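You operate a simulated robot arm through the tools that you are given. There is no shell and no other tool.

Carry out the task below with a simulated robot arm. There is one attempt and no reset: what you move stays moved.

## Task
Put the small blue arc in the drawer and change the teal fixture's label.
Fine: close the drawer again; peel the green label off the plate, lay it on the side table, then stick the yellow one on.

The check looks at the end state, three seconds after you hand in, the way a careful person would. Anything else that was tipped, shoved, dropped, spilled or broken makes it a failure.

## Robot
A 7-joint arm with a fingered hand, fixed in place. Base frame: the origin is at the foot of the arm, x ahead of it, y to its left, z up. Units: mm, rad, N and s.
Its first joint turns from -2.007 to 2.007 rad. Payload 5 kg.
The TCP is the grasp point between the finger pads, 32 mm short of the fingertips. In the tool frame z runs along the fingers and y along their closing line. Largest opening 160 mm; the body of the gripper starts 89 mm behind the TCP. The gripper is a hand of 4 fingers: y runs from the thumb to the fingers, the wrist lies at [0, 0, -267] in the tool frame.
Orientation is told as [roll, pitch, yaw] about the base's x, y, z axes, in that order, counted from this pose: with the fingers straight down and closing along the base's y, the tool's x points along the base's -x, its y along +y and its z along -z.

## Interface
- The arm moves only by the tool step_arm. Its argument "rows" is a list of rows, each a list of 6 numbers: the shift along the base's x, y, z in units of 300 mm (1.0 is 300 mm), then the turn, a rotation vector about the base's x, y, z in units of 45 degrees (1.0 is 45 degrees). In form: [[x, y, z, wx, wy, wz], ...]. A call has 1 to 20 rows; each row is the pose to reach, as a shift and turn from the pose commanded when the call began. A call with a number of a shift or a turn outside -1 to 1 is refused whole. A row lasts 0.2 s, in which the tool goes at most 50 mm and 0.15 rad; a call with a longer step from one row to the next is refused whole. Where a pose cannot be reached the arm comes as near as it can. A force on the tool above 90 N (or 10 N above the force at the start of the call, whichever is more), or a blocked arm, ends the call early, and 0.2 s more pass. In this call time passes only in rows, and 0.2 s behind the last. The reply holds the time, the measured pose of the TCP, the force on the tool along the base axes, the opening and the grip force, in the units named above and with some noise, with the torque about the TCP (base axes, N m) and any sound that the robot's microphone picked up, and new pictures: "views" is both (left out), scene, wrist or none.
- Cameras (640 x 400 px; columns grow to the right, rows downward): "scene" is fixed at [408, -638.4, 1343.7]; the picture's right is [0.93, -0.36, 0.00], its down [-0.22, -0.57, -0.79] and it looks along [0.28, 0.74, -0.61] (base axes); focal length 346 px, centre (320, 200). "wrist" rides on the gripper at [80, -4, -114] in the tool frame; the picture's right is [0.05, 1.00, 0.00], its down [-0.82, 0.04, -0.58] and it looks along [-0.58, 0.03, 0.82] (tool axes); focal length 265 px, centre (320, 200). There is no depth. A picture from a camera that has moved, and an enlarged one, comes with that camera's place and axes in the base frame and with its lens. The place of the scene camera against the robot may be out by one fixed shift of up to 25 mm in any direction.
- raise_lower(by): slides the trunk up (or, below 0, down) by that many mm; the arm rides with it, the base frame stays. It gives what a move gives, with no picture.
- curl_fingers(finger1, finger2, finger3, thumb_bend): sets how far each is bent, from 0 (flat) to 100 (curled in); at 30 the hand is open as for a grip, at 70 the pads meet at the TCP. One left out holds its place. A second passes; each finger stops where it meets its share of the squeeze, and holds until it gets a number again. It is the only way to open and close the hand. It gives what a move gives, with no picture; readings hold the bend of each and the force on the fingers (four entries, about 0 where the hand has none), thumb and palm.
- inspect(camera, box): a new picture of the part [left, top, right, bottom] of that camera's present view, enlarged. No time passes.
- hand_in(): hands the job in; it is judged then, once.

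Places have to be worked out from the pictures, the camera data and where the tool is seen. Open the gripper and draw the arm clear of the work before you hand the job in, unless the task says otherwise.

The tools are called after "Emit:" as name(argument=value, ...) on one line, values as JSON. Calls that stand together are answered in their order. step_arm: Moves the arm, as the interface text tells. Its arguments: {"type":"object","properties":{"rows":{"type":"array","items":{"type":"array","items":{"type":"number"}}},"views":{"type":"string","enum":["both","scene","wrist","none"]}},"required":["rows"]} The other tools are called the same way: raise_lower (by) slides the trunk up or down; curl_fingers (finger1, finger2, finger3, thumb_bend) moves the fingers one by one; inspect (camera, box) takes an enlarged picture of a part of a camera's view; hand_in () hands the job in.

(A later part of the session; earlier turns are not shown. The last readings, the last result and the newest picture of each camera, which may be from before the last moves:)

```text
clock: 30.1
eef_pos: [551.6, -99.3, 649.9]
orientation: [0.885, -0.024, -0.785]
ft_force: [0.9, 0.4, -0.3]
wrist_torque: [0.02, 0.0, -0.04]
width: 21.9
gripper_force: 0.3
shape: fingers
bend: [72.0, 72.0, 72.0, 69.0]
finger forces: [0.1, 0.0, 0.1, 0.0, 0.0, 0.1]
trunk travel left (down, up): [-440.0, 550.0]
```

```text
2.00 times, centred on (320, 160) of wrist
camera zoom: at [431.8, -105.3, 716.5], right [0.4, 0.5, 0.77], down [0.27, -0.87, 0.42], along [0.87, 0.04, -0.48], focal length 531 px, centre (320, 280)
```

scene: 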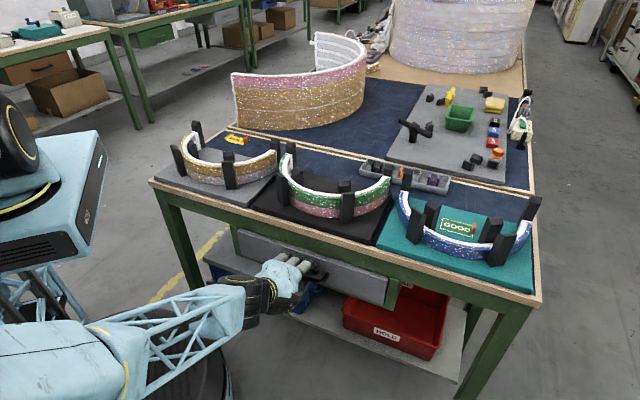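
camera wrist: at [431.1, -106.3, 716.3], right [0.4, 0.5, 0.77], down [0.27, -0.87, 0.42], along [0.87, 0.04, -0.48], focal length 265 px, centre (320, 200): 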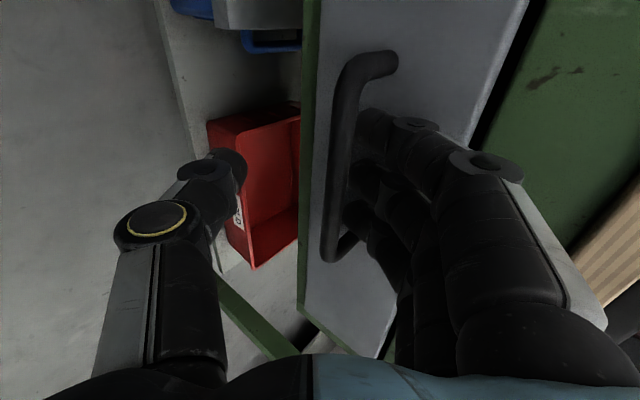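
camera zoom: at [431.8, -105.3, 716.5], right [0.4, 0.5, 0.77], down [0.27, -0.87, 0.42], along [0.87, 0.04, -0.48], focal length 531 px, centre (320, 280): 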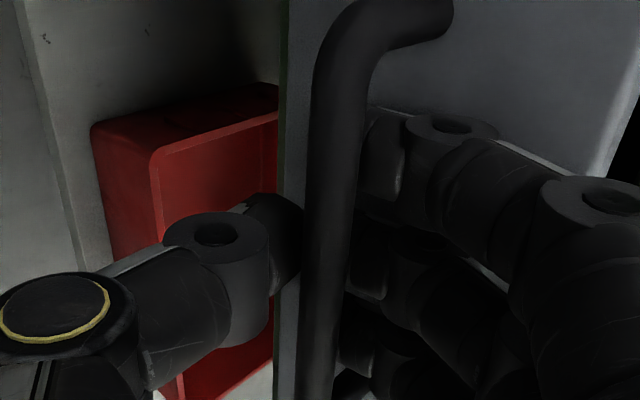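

The fingers are curled behind the bar and the thumb is in front of it, though there is no real squeeze yet. I'll close a little more to get a firm hold.

Emit:
curl_fingers(finger1=84, finger2=84, finger3=84, thumb_bend=78)

Emit:
inspect(camera="wrist", box=[160, 60, 480, 260])

```text
clock: 31.1
eef_pos: [552.5, -98.5, 649.7]
orientation: [0.883, -0.022, -0.786]
ft_force: [0.0, -0.2, -0.3]
wrist_torque: [0.28, -0.32, 0.04]
width: 17.7
gripper_force: 16.1
shape: fingers
bend: [76.0, 75.0, 76.0, 72.0]
finger forces: [8.0, 15.5, 7.8, 0.0, 0.0, 0.1]
trunk travel left (down, up): [-440.0, 550.0]
```

```text
2.00 times, centred on (320, 160) of wrist
camera zoom: at [431.7, -105.3, 716.5], right [0.4, 0.5, 0.77], down [0.27, -0.87, 0.42], along [0.87, 0.04, -0.48], focal length 531 px, centre (320, 280)
```

zoom: 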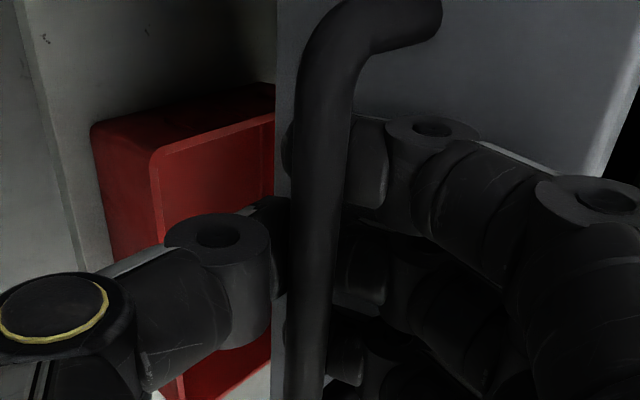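

The grip is firm, with about 31 N on the fingers and the fingertips hooked behind the bar. I'll pull straight out along the bench normal, first 80 mm.

Emit:
step_arm(rows=[[-0.024, -0.024, 0, 0, 0, 0], [-0.06, -0.06, 0, 0, 0, 0], [-0.1, -0.1, 0, 0, 0, 0], [-0.145, -0.145, 0, 0, 0, 0], [-0.19, -0.19, 0, 0, 0, 0]], views="both")

```text
clock: 32.3
eef_pos: [495.2, -154.8, 650.1]
orientation: [0.883, -0.023, -0.786]
ft_force: [2.8, -3.0, 2.9]
wrist_torque: [0.39, -0.31, -0.11]
width: 17.9
gripper_force: 16.2
shape: fingers
bend: [76.0, 75.0, 76.0, 72.0]
finger forces: [8.3, 17.5, 7.9, 0.0, 0.1, 0.0]
trunk travel left (down, up): [-440.0, 550.0]
camera wrist: at [374.6, -162.3, 716.5], right [0.4, 0.5, 0.77], down [0.27, -0.87, 0.42], along [0.87, 0.04, -0.48], focal length 265 px, centre (320, 200)
```

scene: 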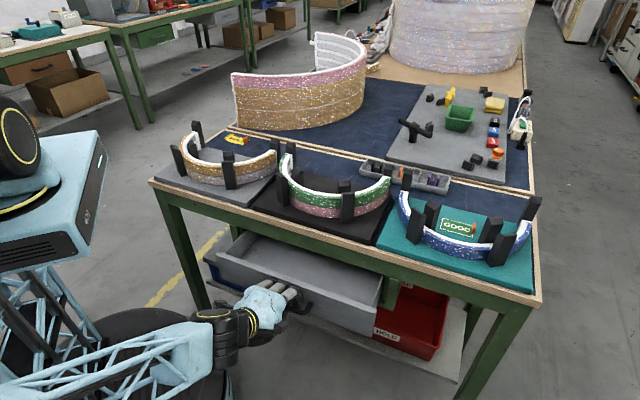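
wrist: 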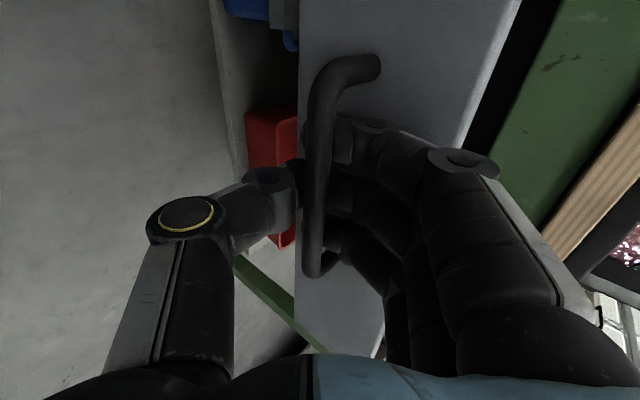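

The drawer slides easily and is open about 80 mm. I'll keep pulling for another 130 mm.

Emit:
step_arm(rows=[[-0.05, -0.05, 0, 0, 0, 0], [-0.1, -0.1, 0, 0, 0, 0], [-0.15, -0.15, 0, 0, 0, 0], [-0.2, -0.2, 0, 0, 0, 0], [-0.25, -0.25, 0, 0, 0, 0], [-0.3, -0.3, 0, 0, 0, 0]], views="both")

```text
clock: 33.9
eef_pos: [431.0, -210.0, 648.7]
orientation: [0.886, -0.024, -0.686]
ft_force: [7.4, -5.8, 0.0]
wrist_torque: [0.26, -0.1, -0.38]
width: 18.5
gripper_force: 14.8
shape: fingers
bend: [76.0, 75.0, 77.0, 72.0]
finger forces: [11.0, 15.0, 4.5, 0.1, 0.0, 0.0]
trunk travel left (down, up): [-440.0, 550.0]
stopped in row 6: the arm was blocked; the commanded pose is now the measured one
camera wrist: at [310.2, -229.1, 714.7], right [0.35, 0.53, 0.77], down [0.36, -0.84, 0.42], along [0.87, 0.13, -0.48], focal length 265 px, centre (320, 200)
```

scene: 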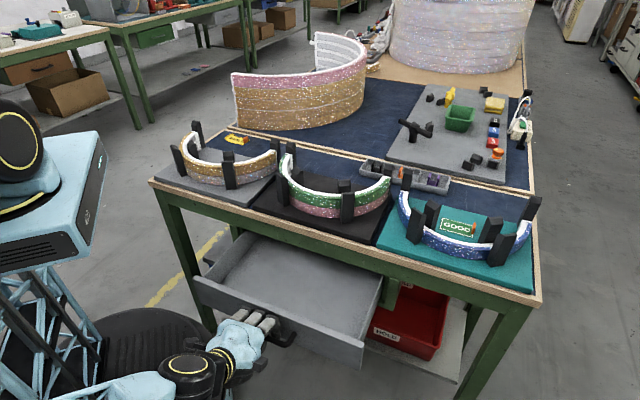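
wrist: 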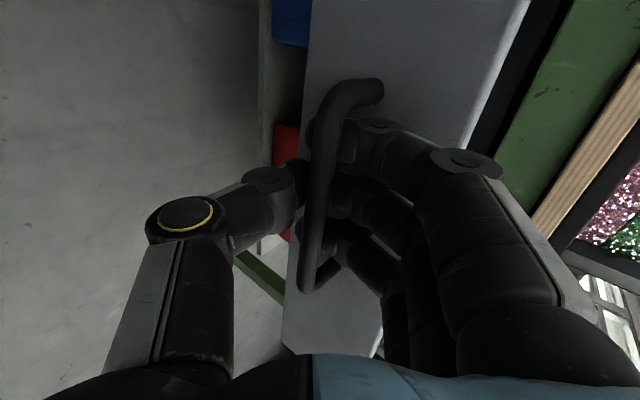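

The arm hit its wrist limit with the drawer open about 165 mm. The drawer is empty, but I want it wider open, so I'll release the bar, lift out and then pull from inside the front panel with the hand vertical.

Emit:
curl_fingers(finger1=68, finger2=68, finger3=68, thumb_bend=20)

Emit:
step_arm(rows=[[0, 0, 0.05, 0, 0, 0], [0, 0, 0.12, 0, 0, 0], [0, 0, 0.22, 0, 0, 0], [0, 0, 0.35, 0, 0, 0], [0, 0, 0.48, 0, 0, 0]], views="both")

```text
clock: 34.9
eef_pos: [428.5, -209.7, 649.8]
orientation: [0.886, -0.022, -0.687]
ft_force: [0.8, 0.3, 0.4]
wrist_torque: [-0.01, 0.02, 0.0]
width: 106.8
gripper_force: 0.5
shape: fingers
bend: [68.0, 68.0, 68.0, 20.0]
finger forces: [0.2, 0.0, 0.1, 0.0, 0.1, 0.0]
trunk travel left (down, up): [-440.0, 550.0]
```

```text
clock: 36.3
eef_pos: [446.4, -178.1, 793.4]
orientation: [0.902, -0.017, -0.61]
ft_force: [0.7, -0.6, 0.0]
wrist_torque: [-0.03, 0.03, 0.02]
width: 107.0
gripper_force: 0.1
shape: fingers
bend: [68.0, 68.0, 68.0, 20.0]
finger forces: [0.1, 0.1, 0.0, 0.0, 0.1, 0.0]
trunk travel left (down, up): [-440.0, 550.0]
stopped in row 5: the arm was blocked; the commanded pose is now the measured one
camera wrist: at [328.2, -206.5, 859.6], right [0.3, 0.55, 0.78], down [0.42, -0.81, 0.41], along [0.86, 0.21, -0.47], focal length 265 px, centre (320, 200)
```

scene: 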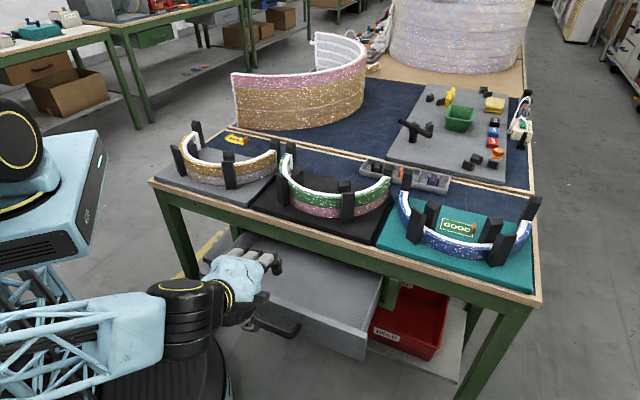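
wrist: 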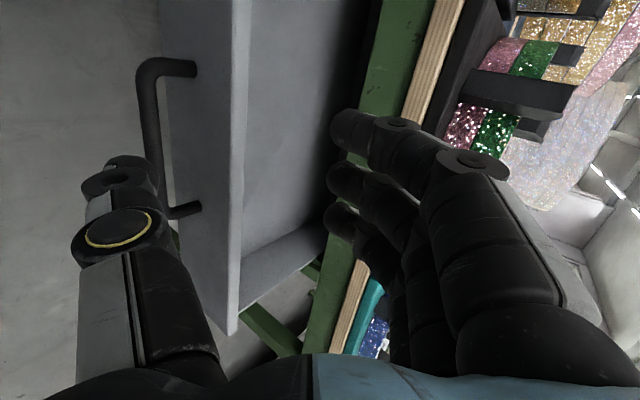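

The hand is clear of the handle and the drawer stayed open. Now I'll turn the hand upright and rise a little.

Emit:
step_arm(rows=[[0.0, 0.0, 0.04, -0.126, 0.106, -0.032], [0.0, 0.0, 0.08, -0.253, 0.212, -0.064], [0.0, 0.0, 0.12, -0.379, 0.318, -0.096], [0.0, 0.0, 0.16, -0.505, 0.423, -0.127], [0.0, 0.0, 0.2, -0.631, 0.529, -0.159], [0.0, 0.0, 0.24, -0.758, 0.635, -0.191], [0.0, 0.0, 0.28, -0.884, 0.741, -0.223], [0.0, 0.0, 0.28, -0.884, 0.741, -0.223]], views="both")

```text
clock: 38.1
eef_pos: [443.1, -185.2, 876.7]
orientation: [-0.008, -0.025, -0.789]
ft_force: [-0.7, -0.3, -0.1]
wrist_torque: [0.04, -0.04, -0.03]
width: 107.1
gripper_force: 0.0
shape: fingers
bend: [68.0, 68.0, 68.0, 20.0]
finger forces: [0.0, 0.1, 0.1, 0.0, 0.0, 0.1]
trunk travel left (down, up): [-440.0, 550.0]
camera wrist: at [383.3, -128.9, 988.2], right [0.67, 0.74, -0.01], down [0.6, -0.53, 0.6], along [0.44, -0.41, -0.8], focal length 265 px, centre (320, 200)
```

scene: 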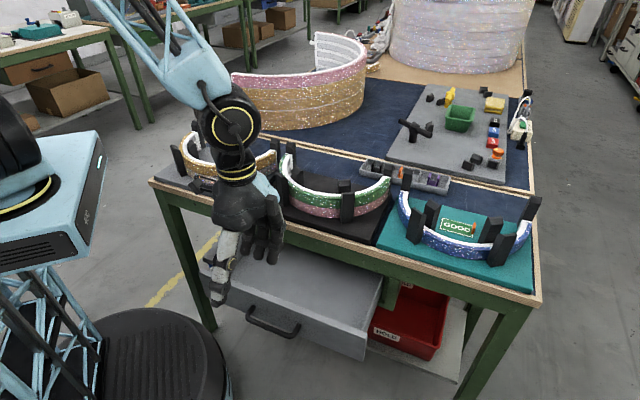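
wrist: 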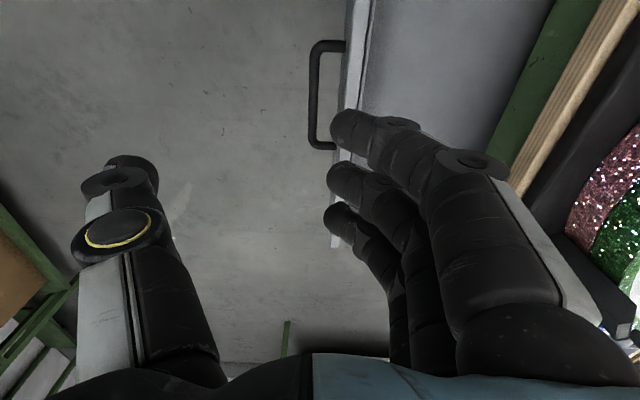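

The hand is upright again. I'll enlarge the wrist view to measure the drawer's front panel.

Emit:
inspect(camera="wrist", box=[280, 0, 480, 125])

Emit:
inspect(camera="scene", box=[180, 220, 400, 370])

```text
3.20 times, centred on (380, 62) of wrist
camera zoom: at [383.3, -128.9, 988.2], right [0.67, 0.74, -0.01], down [0.6, -0.53, 0.6], along [0.44, -0.41, -0.8], focal length 849 px, centre (128, 640)
```

zoom: 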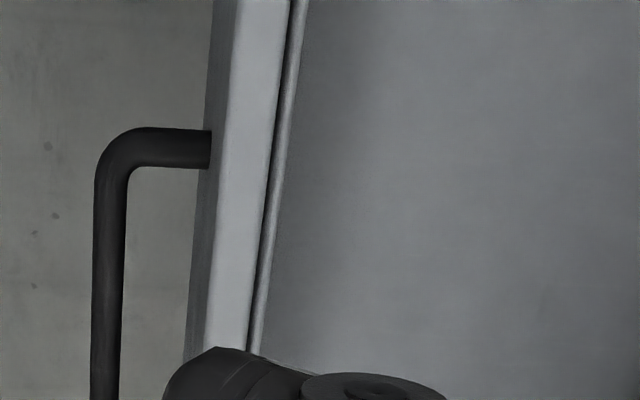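

```text
2.67 times, centred on (290, 295) of scene
camera zoom: at [408.0, -638.4, 1343.7], right [0.93, -0.36, 0.0], down [-0.22, -0.57, -0.79], along [0.28, 0.74, -0.61], focal length 922 px, centre (400, -53)
```

zoom: 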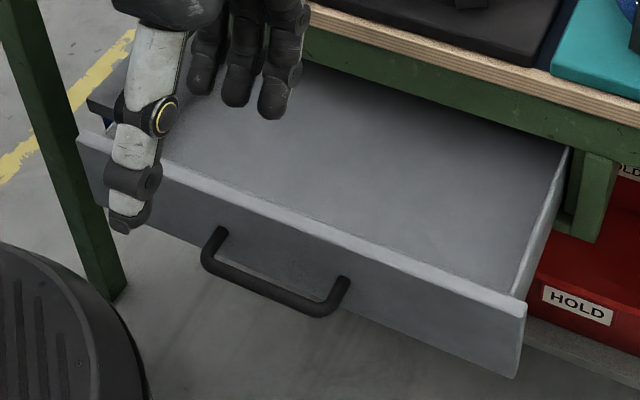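

The panel's top edge lies at about n=204–216 and z≈725, with a clear interior behind it. I'll set a moderate opening and lower the hand so the thumb is outside and the fingers are inside the panel.

Emit:
curl_fingers(finger1=52, finger2=52, finger3=52, thumb_bend=48)

Emit:
step_arm(rows=[[0.034, 0.01, -0.1, 0.011, 0.011, 0], [0.068, 0.02, -0.2, 0.0226, 0.0224, 0], [0.102, 0.028, -0.3, 0.0226, 0.0224, 0], [0.102, 0.028, -0.39, 0.0226, 0.0224, 0], [0.102, 0.028, -0.39, 0.0226, 0.0224, 0]], views="both")

```text
clock: 39.1
eef_pos: [443.3, -183.9, 877.6]
orientation: [-0.01, -0.027, -0.788]
ft_force: [1.3, -0.5, -1.0]
wrist_torque: [0.03, 0.0, 0.01]
width: 91.5
gripper_force: 0.1
shape: fingers
bend: [52.0, 52.0, 52.0, 48.0]
finger forces: [0.1, 0.1, 0.0, 0.1, 0.0, 0.1]
trunk travel left (down, up): [-440.0, 550.0]
```

```text
clock: 40.3
eef_pos: [475.0, -175.6, 758.0]
orientation: [-0.009, -0.001, -0.787]
ft_force: [0.1, 0.3, -1.0]
wrist_torque: [0.0, 0.01, -0.01]
width: 91.4
gripper_force: 0.1
shape: fingers
bend: [52.0, 52.0, 52.0, 48.0]
finger forces: [0.1, 0.0, 0.0, 0.1, 0.0, 0.1]
trunk travel left (down, up): [-440.0, 550.0]
camera wrist: at [416.6, -121.0, 872.2], right [0.67, 0.74, -0.01], down [0.61, -0.54, 0.58], along [0.42, -0.39, -0.82], focal length 265 px, centre (320, 200)
```

scene: 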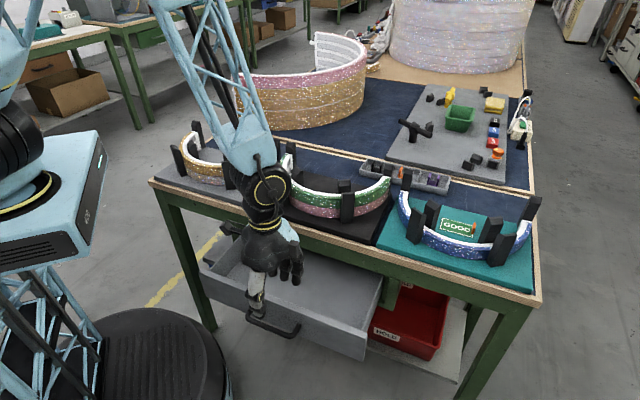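
wrist: 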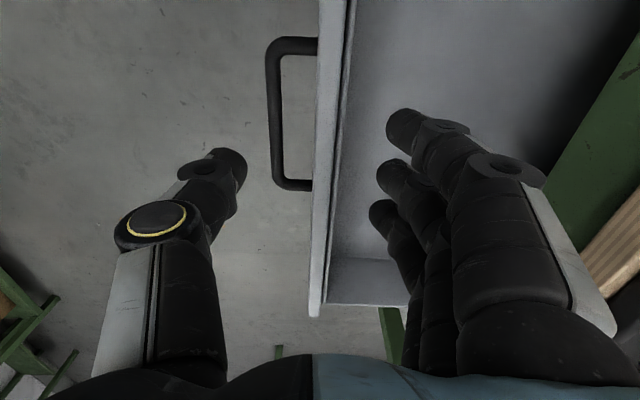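

The panel lies centred between thumb and fingers. I'll lower 42 mm and close gently on the panel.

Emit:
step_arm(rows=[[0, 0, -0.07, 0, 0, 0], [0, 0, -0.14, 0, 0, 0]], views="wrist")

Emit:
curl_fingers(finger1=72, finger2=72, finger3=72, thumb_bend=70)

```text
clock: 40.9
eef_pos: [473.9, -174.0, 717.6]
orientation: [-0.008, -0.001, -0.788]
ft_force: [-0.2, -0.7, -0.3]
wrist_torque: [0.0, 0.02, 0.0]
width: 91.4
gripper_force: 0.0
shape: fingers
bend: [52.0, 52.0, 52.0, 48.0]
finger forces: [0.0, 0.0, 0.0, 0.0, 0.1, 0.0]
trunk travel left (down, up): [-440.0, 550.0]
camera wrist: at [416.7, -120.0, 830.2], right [0.67, 0.74, -0.01], down [0.61, -0.54, 0.58], along [0.42, -0.39, -0.82], focal length 265 px, centre (320, 200)
```

wrist: 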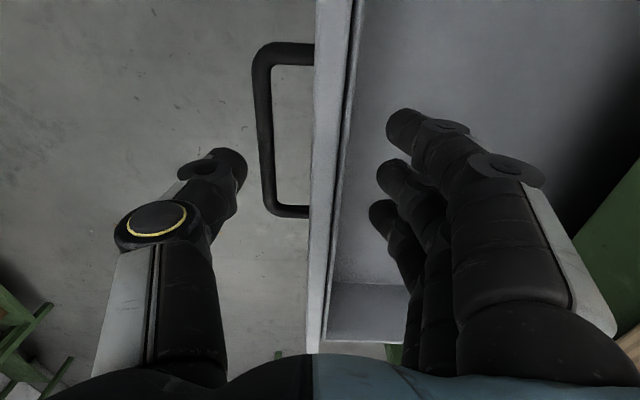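

```text
clock: 41.9
eef_pos: [474.6, -174.6, 717.0]
orientation: [-0.008, -0.001, -0.787]
ft_force: [-0.1, -1.9, 2.5]
wrist_torque: [0.03, -0.1, 0.03]
width: 32.2
gripper_force: 10.1
shape: fingers
bend: [71.0, 71.0, 71.0, 66.0]
finger forces: [3.1, 3.1, 3.0, 0.0, 11.6, 0.0]
trunk travel left (down, up): [-440.0, 550.0]
```

The hand holds the panel with about 10 N on each side. I'll pull another 60 mm outwards.

Emit:
step_arm(rows=[[-0.03, -0.03, 0, 0, 0, 0], [-0.07, -0.07, 0, 0, 0, 0], [-0.11, -0.11, 0, 0, 0, 0], [-0.148, -0.148, 0, 0, 0, 0]], views="both")

```text
clock: 42.9
eef_pos: [429.1, -219.8, 717.3]
orientation: [-0.009, -0.003, -0.79]
ft_force: [0.3, -2.1, 6.2]
wrist_torque: [0.06, -0.13, 0.03]
width: 31.4
gripper_force: 11.6
shape: fingers
bend: [72.0, 72.0, 72.0, 66.0]
finger forces: [4.3, 4.5, 4.7, 0.0, 11.6, 0.0]
trunk travel left (down, up): [-440.0, 550.0]
camera wrist: at [371.4, -165.3, 831.1], right [0.67, 0.74, -0.01], down [0.61, -0.54, 0.58], along [0.42, -0.39, -0.82], focal length 265 px, centre (320, 200)
```

scene: 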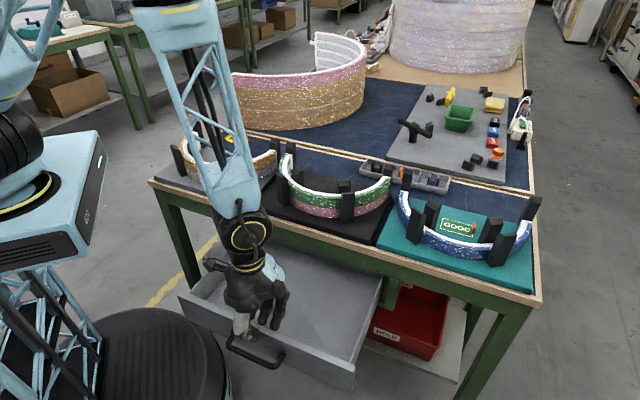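
wrist: 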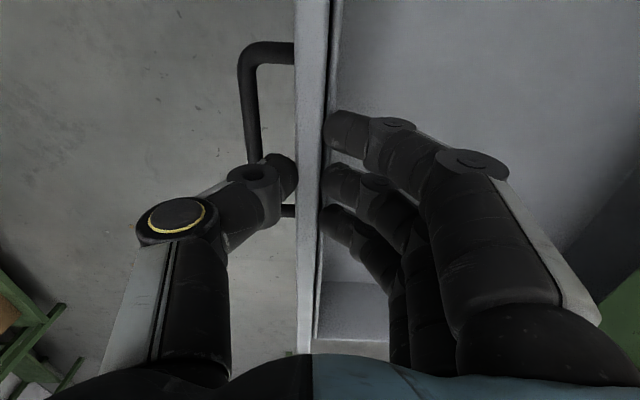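

The drawer is now open about 228 mm with roughly 200 mm clear in front of the bench edge. I'll release and lift straight up.

Emit:
curl_fingers(finger1=52, finger2=52, finger3=52, thumb_bend=48)

Emit:
step_arm(rows=[[0, 0, 0.08, 0, 0, 0], [0, 0, 0.2, 0, 0, 0], [0, 0, 0.35, 0, 0, 0], [0, 0, 0.5, 0, 0, 0], [0, 0, 0.65, 0, 0, 0], [0, 0, 0.8, 0, 0, 0], [0, 0, 0.95, 0, 0, 0]], views="both")

```text
clock: 43.9
eef_pos: [429.1, -220.2, 718.4]
orientation: [-0.009, -0.001, -0.788]
ft_force: [0.3, -0.1, 0.5]
wrist_torque: [0.01, 0.02, 0.0]
width: 90.5
gripper_force: 0.0
shape: fingers
bend: [52.0, 52.0, 52.0, 48.0]
finger forces: [0.0, 0.0, 0.0, 0.0, 0.0, 0.1]
trunk travel left (down, up): [-440.0, 550.0]
```

```text
clock: 45.5
eef_pos: [429.3, -216.2, 1004.0]
orientation: [-0.009, 0.0, -0.786]
ft_force: [0.5, -0.4, 0.3]
wrist_torque: [0.02, 0.02, 0.03]
width: 90.7
gripper_force: 0.0
shape: fingers
bend: [52.0, 52.0, 52.0, 48.0]
finger forces: [0.0, 0.0, 0.1, 0.1, 0.1, 0.1]
trunk travel left (down, up): [-440.0, 550.0]
camera wrist: at [370.5, -161.9, 1117.4], right [0.67, 0.74, -0.01], down [0.61, -0.54, 0.58], along [0.42, -0.39, -0.82], focal length 265 px, centre (320, 200)
```

scene: 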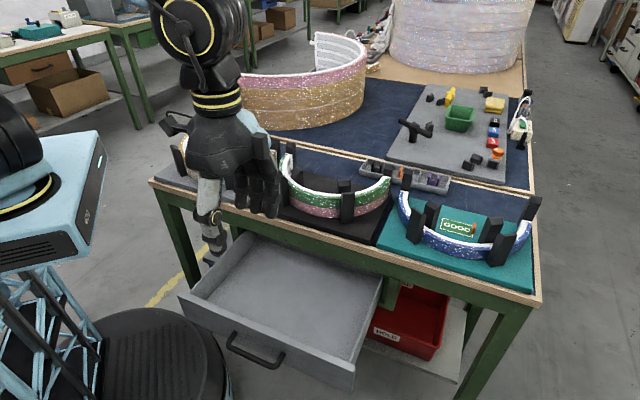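
wrist: 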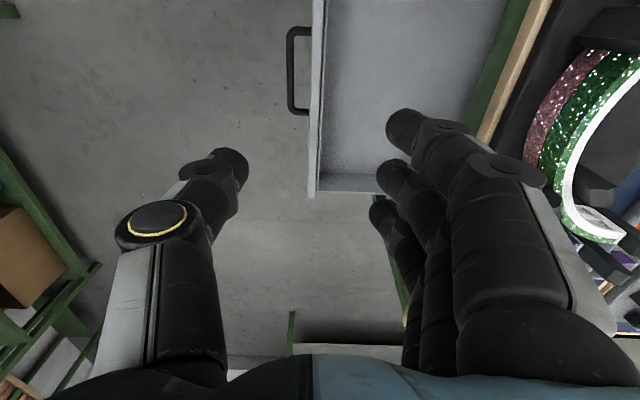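

The drawer is open and empty. Next I'll move above the left of the teal fixture to view it and its posts from the wrist.

Emit:
step_arm(rows=[[0.14, 0.027, 0, 0, 0, 0], [0.28, 0.054, 0, 0, 0, 0], [0.42, 0.081, 0, 0, 0, 0], [0.56, 0.108, 0, 0, 0, 0], [0.7, 0.135, 0, 0, 0, 0], [0.84, 0.162, 0, 0, 0, 0], [0.98, 0.19, 0, 0, 0, 0]], views="none")

Emit:
step_arm(rows=[[0.08, 0.02, 0, 0, 0, 0], [0.16, 0.03, 0.0, 0, 0, 0], [0.16, 0.03, 0.0, 0, 0, 0]], views="both")

Emit:
inspect(camera="wrist", box=[180, 60, 500, 260])

```text
clock: 47.1
eef_pos: [726.0, -161.9, 1004.5]
orientation: [-0.01, -0.002, -0.787]
ft_force: [-0.2, 0.3, -0.2]
wrist_torque: [0.01, 0.01, -0.02]
width: 90.9
gripper_force: 0.1
shape: fingers
bend: [52.0, 52.0, 52.0, 48.0]
finger forces: [0.0, 0.0, 0.0, 0.1, 0.0, 0.0]
trunk travel left (down, up): [-440.0, 550.0]
```

```text
clock: 47.9
eef_pos: [773.5, -152.6, 1003.9]
orientation: [-0.008, -0.001, -0.788]
ft_force: [0.5, 0.7, 0.8]
wrist_torque: [-0.02, -0.03, 0.0]
width: 90.9
gripper_force: 0.1
shape: fingers
bend: [52.0, 52.0, 52.0, 48.0]
finger forces: [0.1, 0.0, 0.0, 0.0, 0.1, 0.0]
trunk travel left (down, up): [-440.0, 550.0]
camera wrist: at [714.1, -98.7, 1117.1], right [0.67, 0.74, -0.01], down [0.61, -0.54, 0.58], along [0.42, -0.39, -0.82], focal length 265 px, centre (320, 200)
```

scene: 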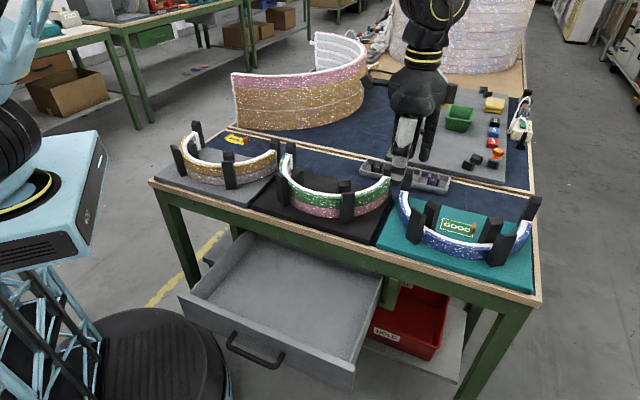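
wrist: 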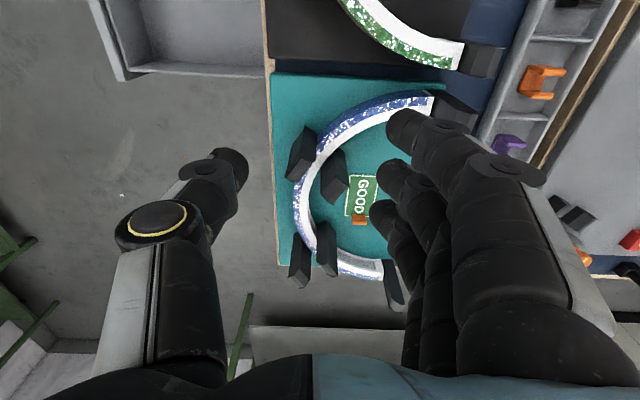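

```text
2.00 times, centred on (340, 160) of wrist
camera zoom: at [714.1, -98.7, 1117.1], right [0.67, 0.74, -0.01], down [0.61, -0.54, 0.58], along [0.42, -0.39, -0.82], focal length 531 px, centre (280, 280)
```

zoom: 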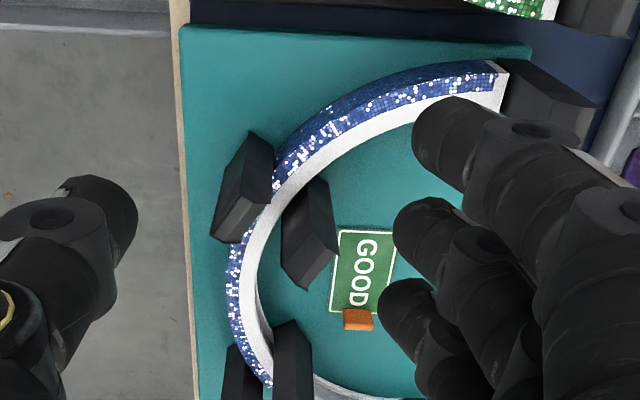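

The wrist view shows the arc held between two post pairs, with about 90 mm of free band at the apex near u≈775, n≈421. I'll fold the two outer fingers so only the middle finger and thumb pinch, and see how that looks.

Emit:
curl_fingers(finger1=100, finger2=52, finger3=100, thumb_bend=48)

Emit:
step_arm(rows=[[0.0, -0.04, 0, 0.005, -0.005, 0], [0.0, -0.08, 0.0, 0.008, -0.008, 0]], views="both")

Emit:
inspect(camera="wrist", box=[200, 80, 440, 230])

Emit:
inspect(camera="scene", box=[340, 60, 560, 280])

```text
clock: 48.9
eef_pos: [772.7, -152.3, 1003.4]
orientation: [-0.011, 0.0, -0.786]
ft_force: [0.2, 0.6, 0.8]
wrist_torque: [0.0, 0.02, -0.01]
width: 63.1
gripper_force: 0.0
shape: fingers
bend: [100.0, 52.0, 100.0, 48.0]
finger forces: [0.0, 0.0, 0.0, 0.1, 0.0, 0.0]
trunk travel left (down, up): [-440.0, 550.0]
```

```text
clock: 49.5
eef_pos: [771.9, -176.3, 1005.0]
orientation: [0.001, -0.001, -0.788]
ft_force: [-0.1, -0.2, 1.0]
wrist_torque: [-0.02, -0.01, 0.0]
width: 63.1
gripper_force: 0.1
shape: fingers
bend: [100.0, 52.0, 100.0, 48.0]
finger forces: [0.0, 0.1, 0.0, 0.0, 0.0, 0.0]
trunk travel left (down, up): [-440.0, 550.0]
camera wrist: at [713.6, -123.2, 1117.7], right [0.67, 0.74, 0.0], down [0.6, -0.55, 0.58], along [0.43, -0.39, -0.82], focal length 265 px, centre (320, 200)
```

scene: 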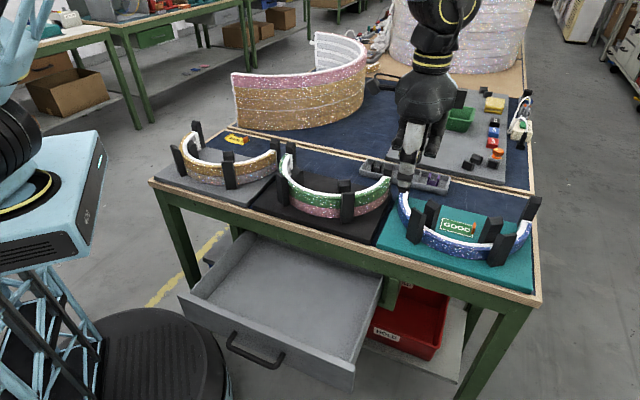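
wrist: 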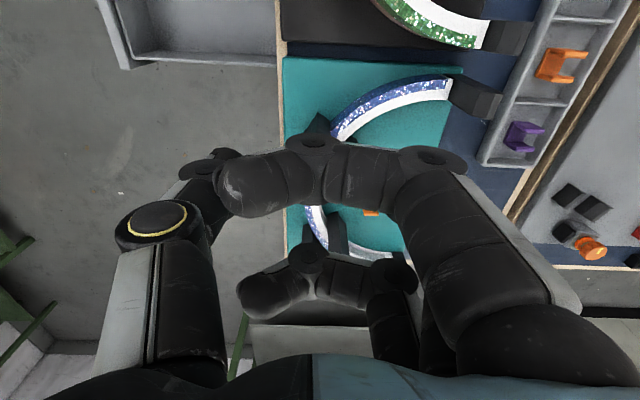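

```text
2.67 times, centred on (320, 155) of wrist
camera zoom: at [713.6, -123.2, 1117.7], right [0.67, 0.74, 0.0], down [0.6, -0.55, 0.58], along [0.43, -0.39, -0.82], focal length 708 px, centre (320, 320)
```

zoom: 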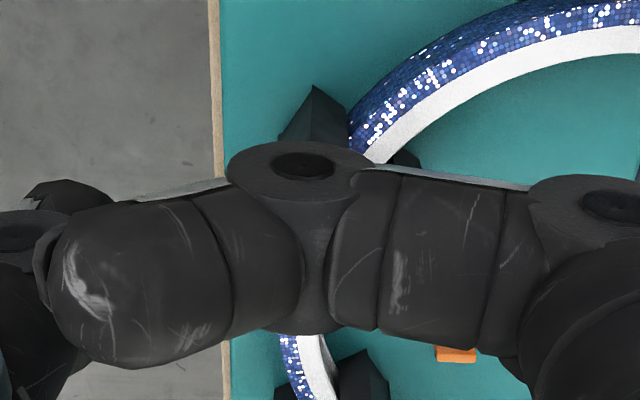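

```text
1.82 times, centred on (450, 170) of scene
camera zoom: at [408.0, -638.4, 1343.7], right [0.93, -0.36, 0.0], down [-0.22, -0.57, -0.79], along [0.28, 0.74, -0.61], focal length 629 px, centre (84, 254)
```

zoom: 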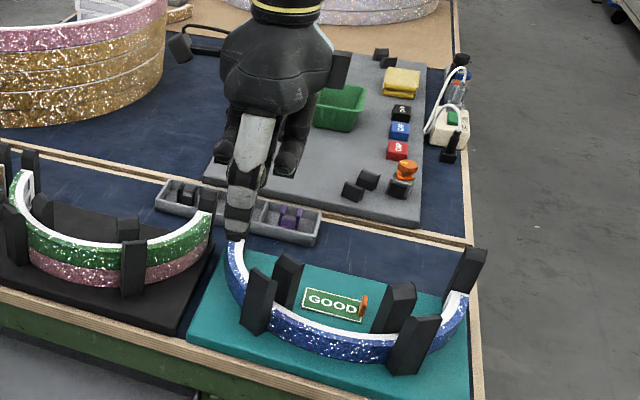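

Folded fingers stick out across the pinch and would sit level with the post tops. I'll straighten them flat instead and look again, which also clears the camera's view.

Emit:
curl_fingers(finger1=0, finger2=50, finger3=0, thumb_bend=30)

Emit:
inspect(camera="wrist", box=[0, 0, 640, 400])

Emit:
inspect(camera="wrist", box=[260, 50, 500, 290])

```text
clock: 50.5
eef_pos: [771.7, -175.7, 1004.0]
orientation: [0.001, 0.0, -0.788]
ft_force: [0.2, 0.9, -0.2]
wrist_torque: [0.0, 0.01, 0.03]
width: 206.1
gripper_force: 0.1
shape: fingers
bend: [0.0, 50.0, 0.0, 30.0]
finger forces: [0.0, 0.0, 0.1, 0.1, 0.0, 0.0]
trunk travel left (down, up): [-440.0, 550.0]
```

```text
1.00 times, centred on (320, 200) of wrist (not enlarged: the box is as wide or as high as the picture)
camera zoom: at [713.5, -123.0, 1117.5], right [0.67, 0.74, 0.0], down [0.6, -0.55, 0.58], along [0.43, -0.39, -0.82], focal length 265 px, centre (320, 200)
```

zoom: 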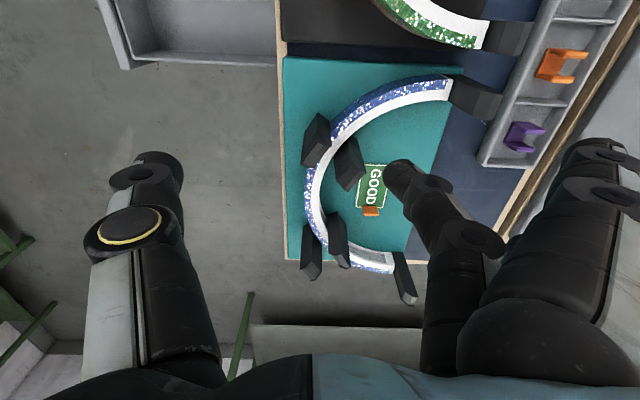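

```text
1.67 times, centred on (380, 170) of wrist
camera zoom: at [713.5, -123.0, 1117.5], right [0.67, 0.74, 0.0], down [0.6, -0.55, 0.58], along [0.43, -0.39, -0.82], focal length 442 px, centre (220, 250)
```

zoom: 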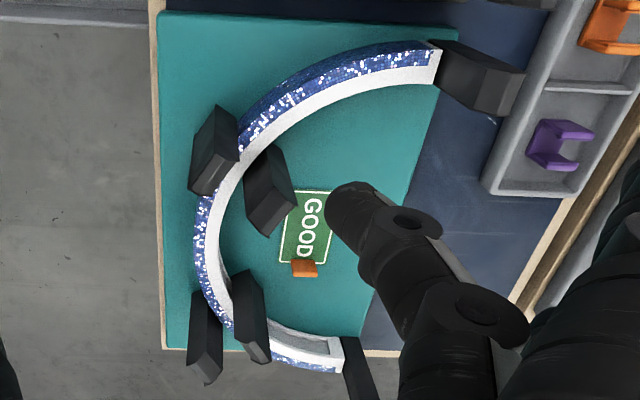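

The flat fingers leave a clear view of all posts. I'll zoom in on the apex and the right end of the arc to understand its cross-section.

Emit:
inspect(camera="wrist", box=[290, 180, 430, 310])

Emit:
inspect(camera="wrist", box=[290, 90, 430, 220])

Emit:
inspect(camera="scene", box=[480, 180, 550, 280])

```text
3.08 times, centred on (360, 245) of wrist
camera zoom: at [713.5, -123.0, 1117.5], right [0.67, 0.74, 0.0], down [0.6, -0.55, 0.58], along [0.43, -0.39, -0.82], focal length 817 px, centre (197, 62)
```

zoom: 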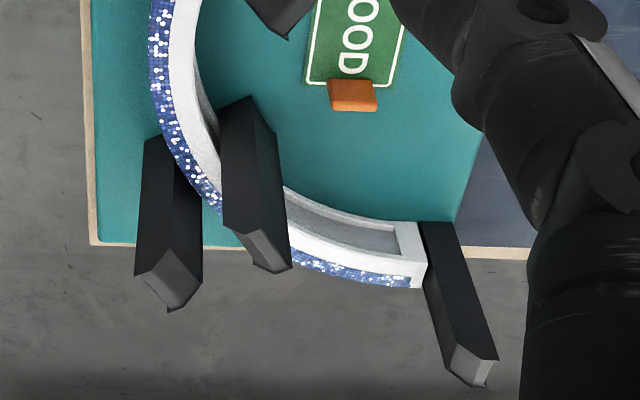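

```text
3.08 times, centred on (360, 155) of wrist
camera zoom: at [713.5, -123.0, 1117.5], right [0.67, 0.74, 0.0], down [0.6, -0.55, 0.58], along [0.43, -0.39, -0.82], focal length 817 px, centre (197, 338)
```

zoom: 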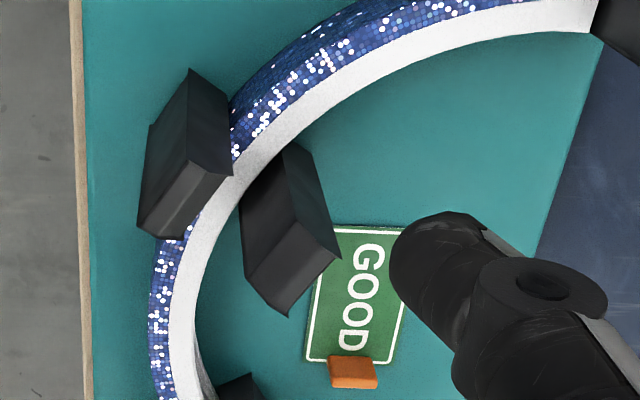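

```text
4.00 times, centred on (515, 230) of scene
camera zoom: at [408.0, -638.4, 1343.7], right [0.93, -0.36, 0.0], down [-0.22, -0.57, -0.79], along [0.28, 0.74, -0.61], focal length 1383 px, centre (-460, 80)
```

zoom: 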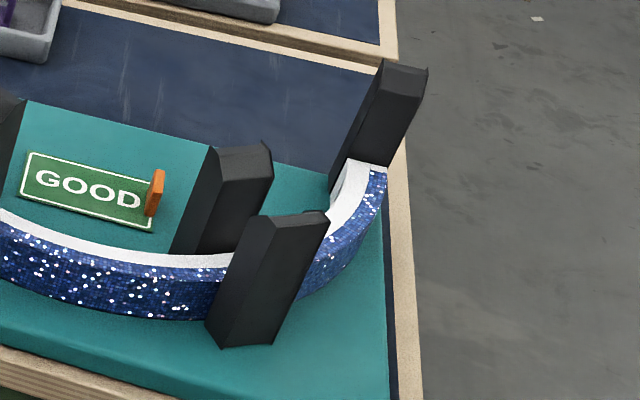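

The arc is about 28 mm tall with a sloped outer face, and its free apex is centred near u≈772, n≈417. I'll keep the outer fingers flat, set the middle finger and thumb, and move above the apex.

Emit:
curl_fingers(finger1=0, finger2=53, finger3=0, thumb_bend=50)

Emit:
step_arm(rows=[[0.08, -0.085, 0, 0, 0, 0.001], [0.16, -0.17, 0, 0, 0, 0.002], [0.2337, -0.25, 0, 0, 0, 0.003], [0.2337, -0.25, -0.13, 0, 0, 0.003], [0.2337, -0.25, -0.25, 0, 0, 0.003]], views="both")

Emit:
inspect(camera="wrist", box=[200, 80, 440, 260])

Emit:
inspect(camera="scene", box=[370, 140, 570, 300])

```text
clock: 51.5
eef_pos: [772.2, -176.0, 1004.8]
orientation: [0.001, 0.0, -0.788]
ft_force: [0.1, 0.7, -1.0]
wrist_torque: [-0.01, -0.01, -0.01]
width: 168.5
gripper_force: 0.1
shape: fingers
bend: [0.0, 53.0, 0.0, 50.0]
finger forces: [0.1, 0.1, 0.0, 0.0, 0.0, 0.0]
trunk travel left (down, up): [-440.0, 550.0]
```

```text
clock: 52.7
eef_pos: [841.0, -250.5, 928.8]
orientation: [0.001, -0.002, -0.786]
ft_force: [1.0, 0.7, 0.9]
wrist_torque: [0.02, 0.08, 0.01]
width: 168.5
gripper_force: 0.1
shape: fingers
bend: [0.0, 53.0, 0.0, 50.0]
finger forces: [0.0, 0.0, 0.1, 0.0, 0.0, 0.0]
trunk travel left (down, up): [-440.0, 550.0]
camera wrist: at [782.2, -196.8, 1042.6], right [0.67, 0.74, 0.0], down [0.61, -0.55, 0.58], along [0.43, -0.39, -0.82], focal length 265 px, centre (320, 200)
```

scene: 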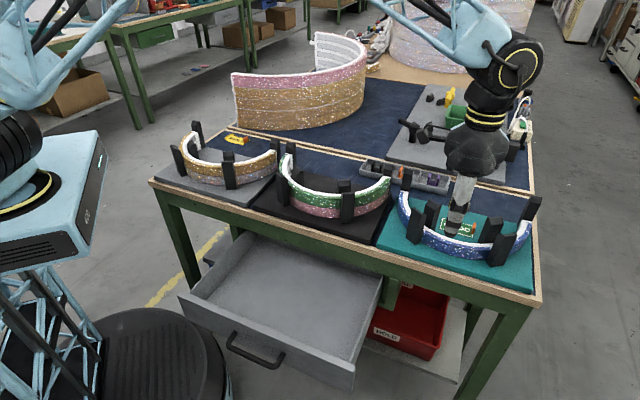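
wrist: 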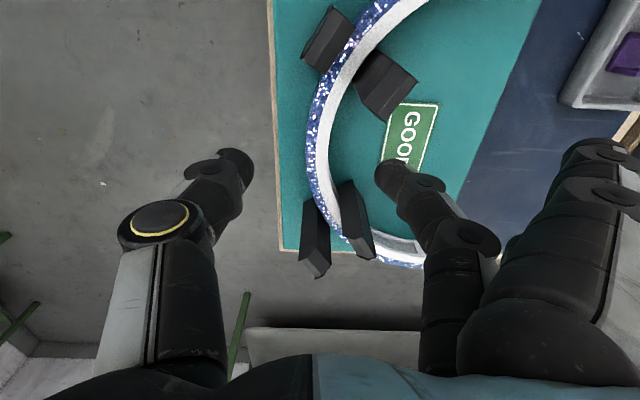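

```text
2.22 times, centred on (320, 170) of wrist
camera zoom: at [782.2, -196.8, 1042.6], right [0.67, 0.74, 0.0], down [0.61, -0.55, 0.58], along [0.43, -0.39, -0.82], focal length 590 px, centre (320, 267)
```

zoom: 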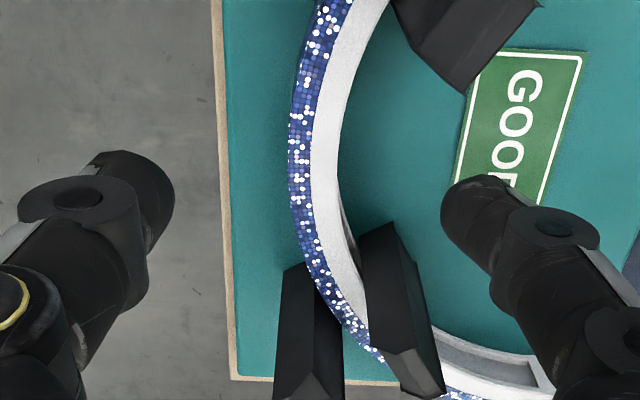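

```text
2.50 times, centred on (470, 220) of scene
camera zoom: at [408.0, -638.4, 1343.7], right [0.93, -0.36, 0.0], down [-0.22, -0.57, -0.79], along [0.28, 0.74, -0.61], focal length 864 px, centre (-55, 150)
```

zoom: 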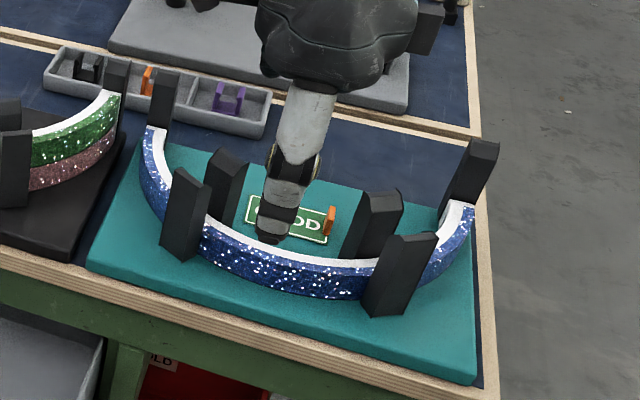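

The apex is centred under the hand, with rim at n≈415–424, and the thumb and finger will straddle it. I'll descend until the fingertips are just above the plate.

Emit:
step_arm(rows=[[0, 0, -0.08, 0, 0, 0], [0, 0, -0.16, 0, 0, 0], [0, 0, -0.21, 0, 0, 0], [0, 0, -0.245, 0, 0, 0]], views="both")

Emit:
inspect(camera="wrist", box=[200, 80, 440, 260])

Emit:
inspect(camera="scene", box=[390, 170, 550, 290])

```text
clock: 53.7
eef_pos: [840.7, -253.4, 854.7]
orientation: [0.001, 0.0, -0.786]
ft_force: [-0.2, 0.0, -0.5]
wrist_torque: [-0.01, 0.01, 0.01]
width: 168.4
gripper_force: 0.1
shape: fingers
bend: [0.0, 53.0, 0.0, 50.0]
finger forces: [0.1, 0.0, 0.0, 0.0, 0.0, 0.0]
trunk travel left (down, up): [-440.0, 550.0]
camera wrist: at [782.8, -199.3, 967.2], right [0.67, 0.74, 0.0], down [0.61, -0.55, 0.58], along [0.43, -0.39, -0.82], focal length 265 px, centre (320, 200)
```

scene: 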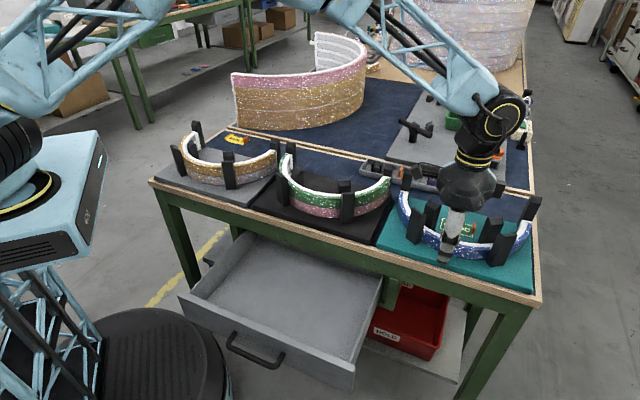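
wrist: 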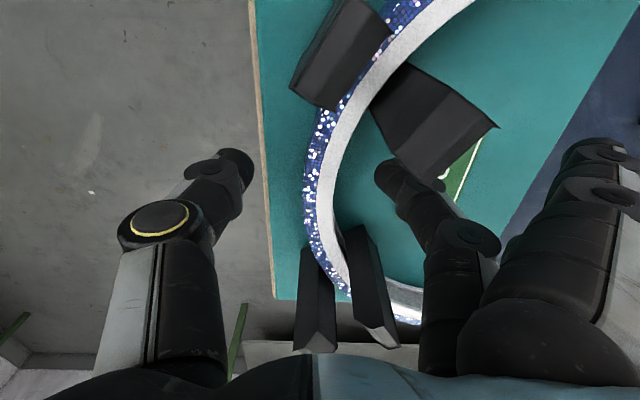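

```text
2.22 times, centred on (320, 170) of wrist
camera zoom: at [782.8, -199.3, 967.2], right [0.67, 0.74, 0.0], down [0.61, -0.55, 0.58], along [0.43, -0.39, -0.82], focal length 590 px, centre (320, 267)
```

zoom: 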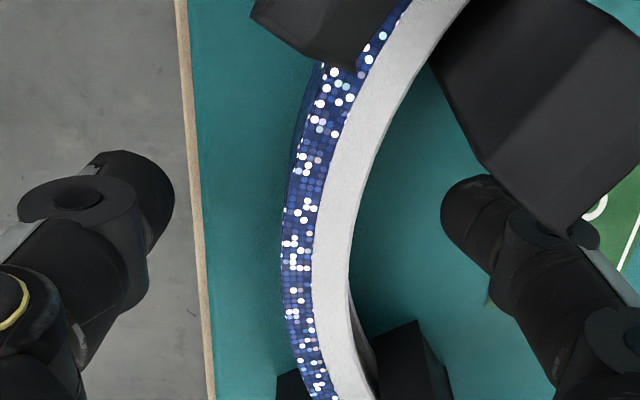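

```text
3.33 times, centred on (470, 230) of scene
camera zoom: at [408.0, -638.4, 1343.7], right [0.93, -0.36, 0.0], down [-0.22, -0.57, -0.79], along [0.28, 0.74, -0.61], focal length 1152 px, centre (-180, 100)
```

zoom: 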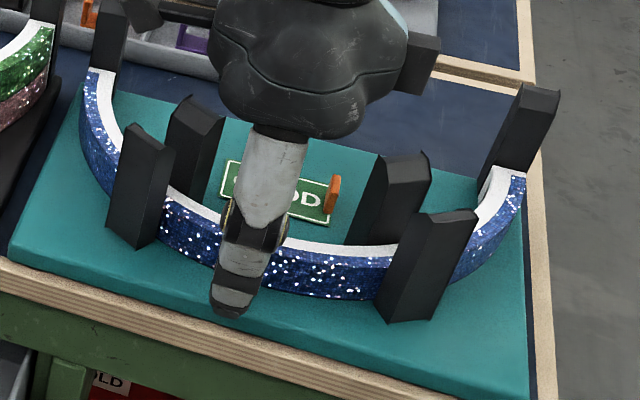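

The thumb is outside and the middle finger inside the band, both clear of the posts. I'll close the pinch.

Emit:
curl_fingers(finger2=72, thumb_bend=70)

Emit:
inspect(camera="wrist", box=[200, 80, 440, 260])

```text
clock: 54.7
eef_pos: [842.3, -252.8, 854.3]
orientation: [0.0, -0.001, -0.785]
ft_force: [-0.3, 0.1, 1.0]
wrist_torque: [-0.03, 0.0, -0.02]
width: 137.2
gripper_force: 6.7
shape: fingers
bend: [0.0, 69.0, 0.0, 67.0]
finger forces: [0.0, 6.8, 0.0, 0.0, 6.5, 0.0]
trunk travel left (down, up): [-440.0, 550.0]
```

```text
2.22 times, centred on (320, 170) of wrist
camera zoom: at [782.9, -199.3, 967.3], right [0.67, 0.74, 0.0], down [0.61, -0.55, 0.58], along [0.43, -0.39, -0.82], focal length 590 px, centre (320, 267)
```

zoom: 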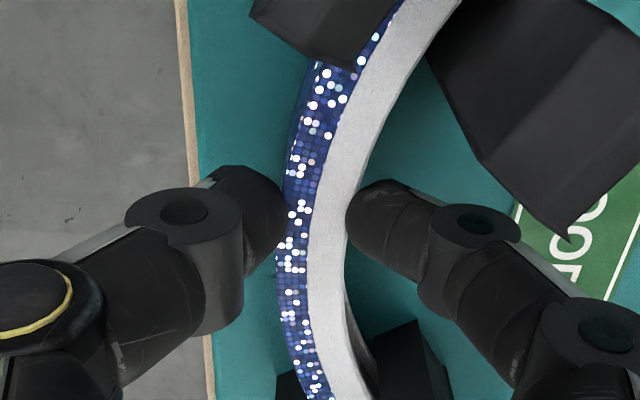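

Both sides are in contact at about 6.6 N. I'll squeeze more, then lift a little and check for slip.

Emit:
curl_fingers(finger2=82, thumb_bend=80)

Emit:
step_arm(rows=[[0, 0, 0.02, 0, 0, 0], [0, 0, 0.04, 0, 0, 0], [0, 0, 0.07, 0, 0, 0]], views="both")

Emit:
inspect(camera="scene", box=[390, 170, 550, 290])

```text
clock: 55.7
eef_pos: [841.0, -253.9, 855.7]
orientation: [-0.001, -0.003, -0.785]
ft_force: [-4.5, -5.9, 7.6]
wrist_torque: [-0.2, 0.19, -0.09]
width: 122.7
gripper_force: 15.8
shape: fingers
bend: [0.0, 69.0, 0.0, 75.0]
finger forces: [0.0, 8.6, 0.1, 0.0, 22.8, 0.1]
trunk travel left (down, up): [-440.0, 550.0]
```

```text
clock: 56.5
eef_pos: [842.9, -252.9, 876.9]
orientation: [0.0, -0.005, -0.786]
ft_force: [0.8, -0.5, -0.1]
wrist_torque: [0.08, 0.02, 0.03]
width: 116.0
gripper_force: 0.1
shape: fingers
bend: [0.0, 71.0, 0.0, 77.0]
finger forces: [0.0, 0.0, 0.1, 0.1, 0.1, 0.1]
trunk travel left (down, up): [-440.0, 550.0]
camera wrist: at [783.6, -199.2, 990.0], right [0.67, 0.74, 0.0], down [0.61, -0.55, 0.58], along [0.43, -0.39, -0.82], focal length 265 px, centre (320, 200)
```

scene: 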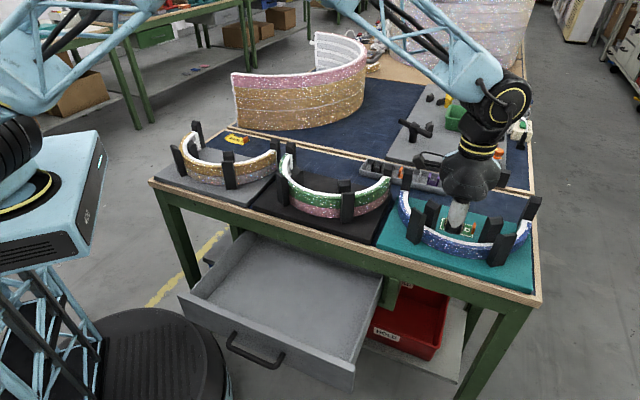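
wrist: 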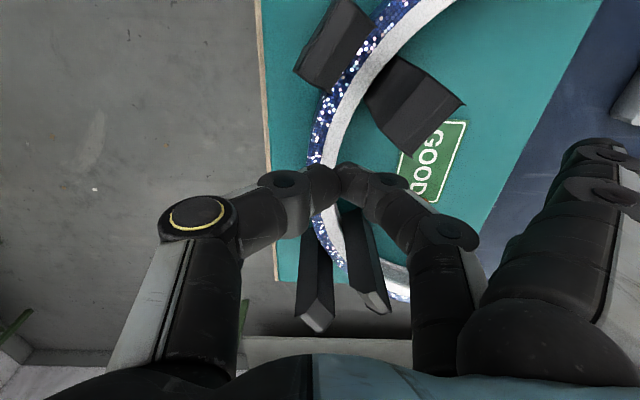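

```text
3.33 times, centred on (470, 230) of scene
camera zoom: at [408.0, -638.4, 1343.7], right [0.93, -0.36, 0.0], down [-0.22, -0.57, -0.79], along [0.28, 0.74, -0.61], focal length 1152 px, centre (-180, 100)
```

zoom: 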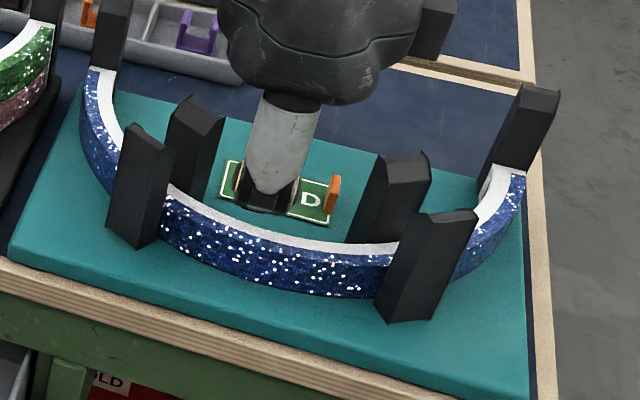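

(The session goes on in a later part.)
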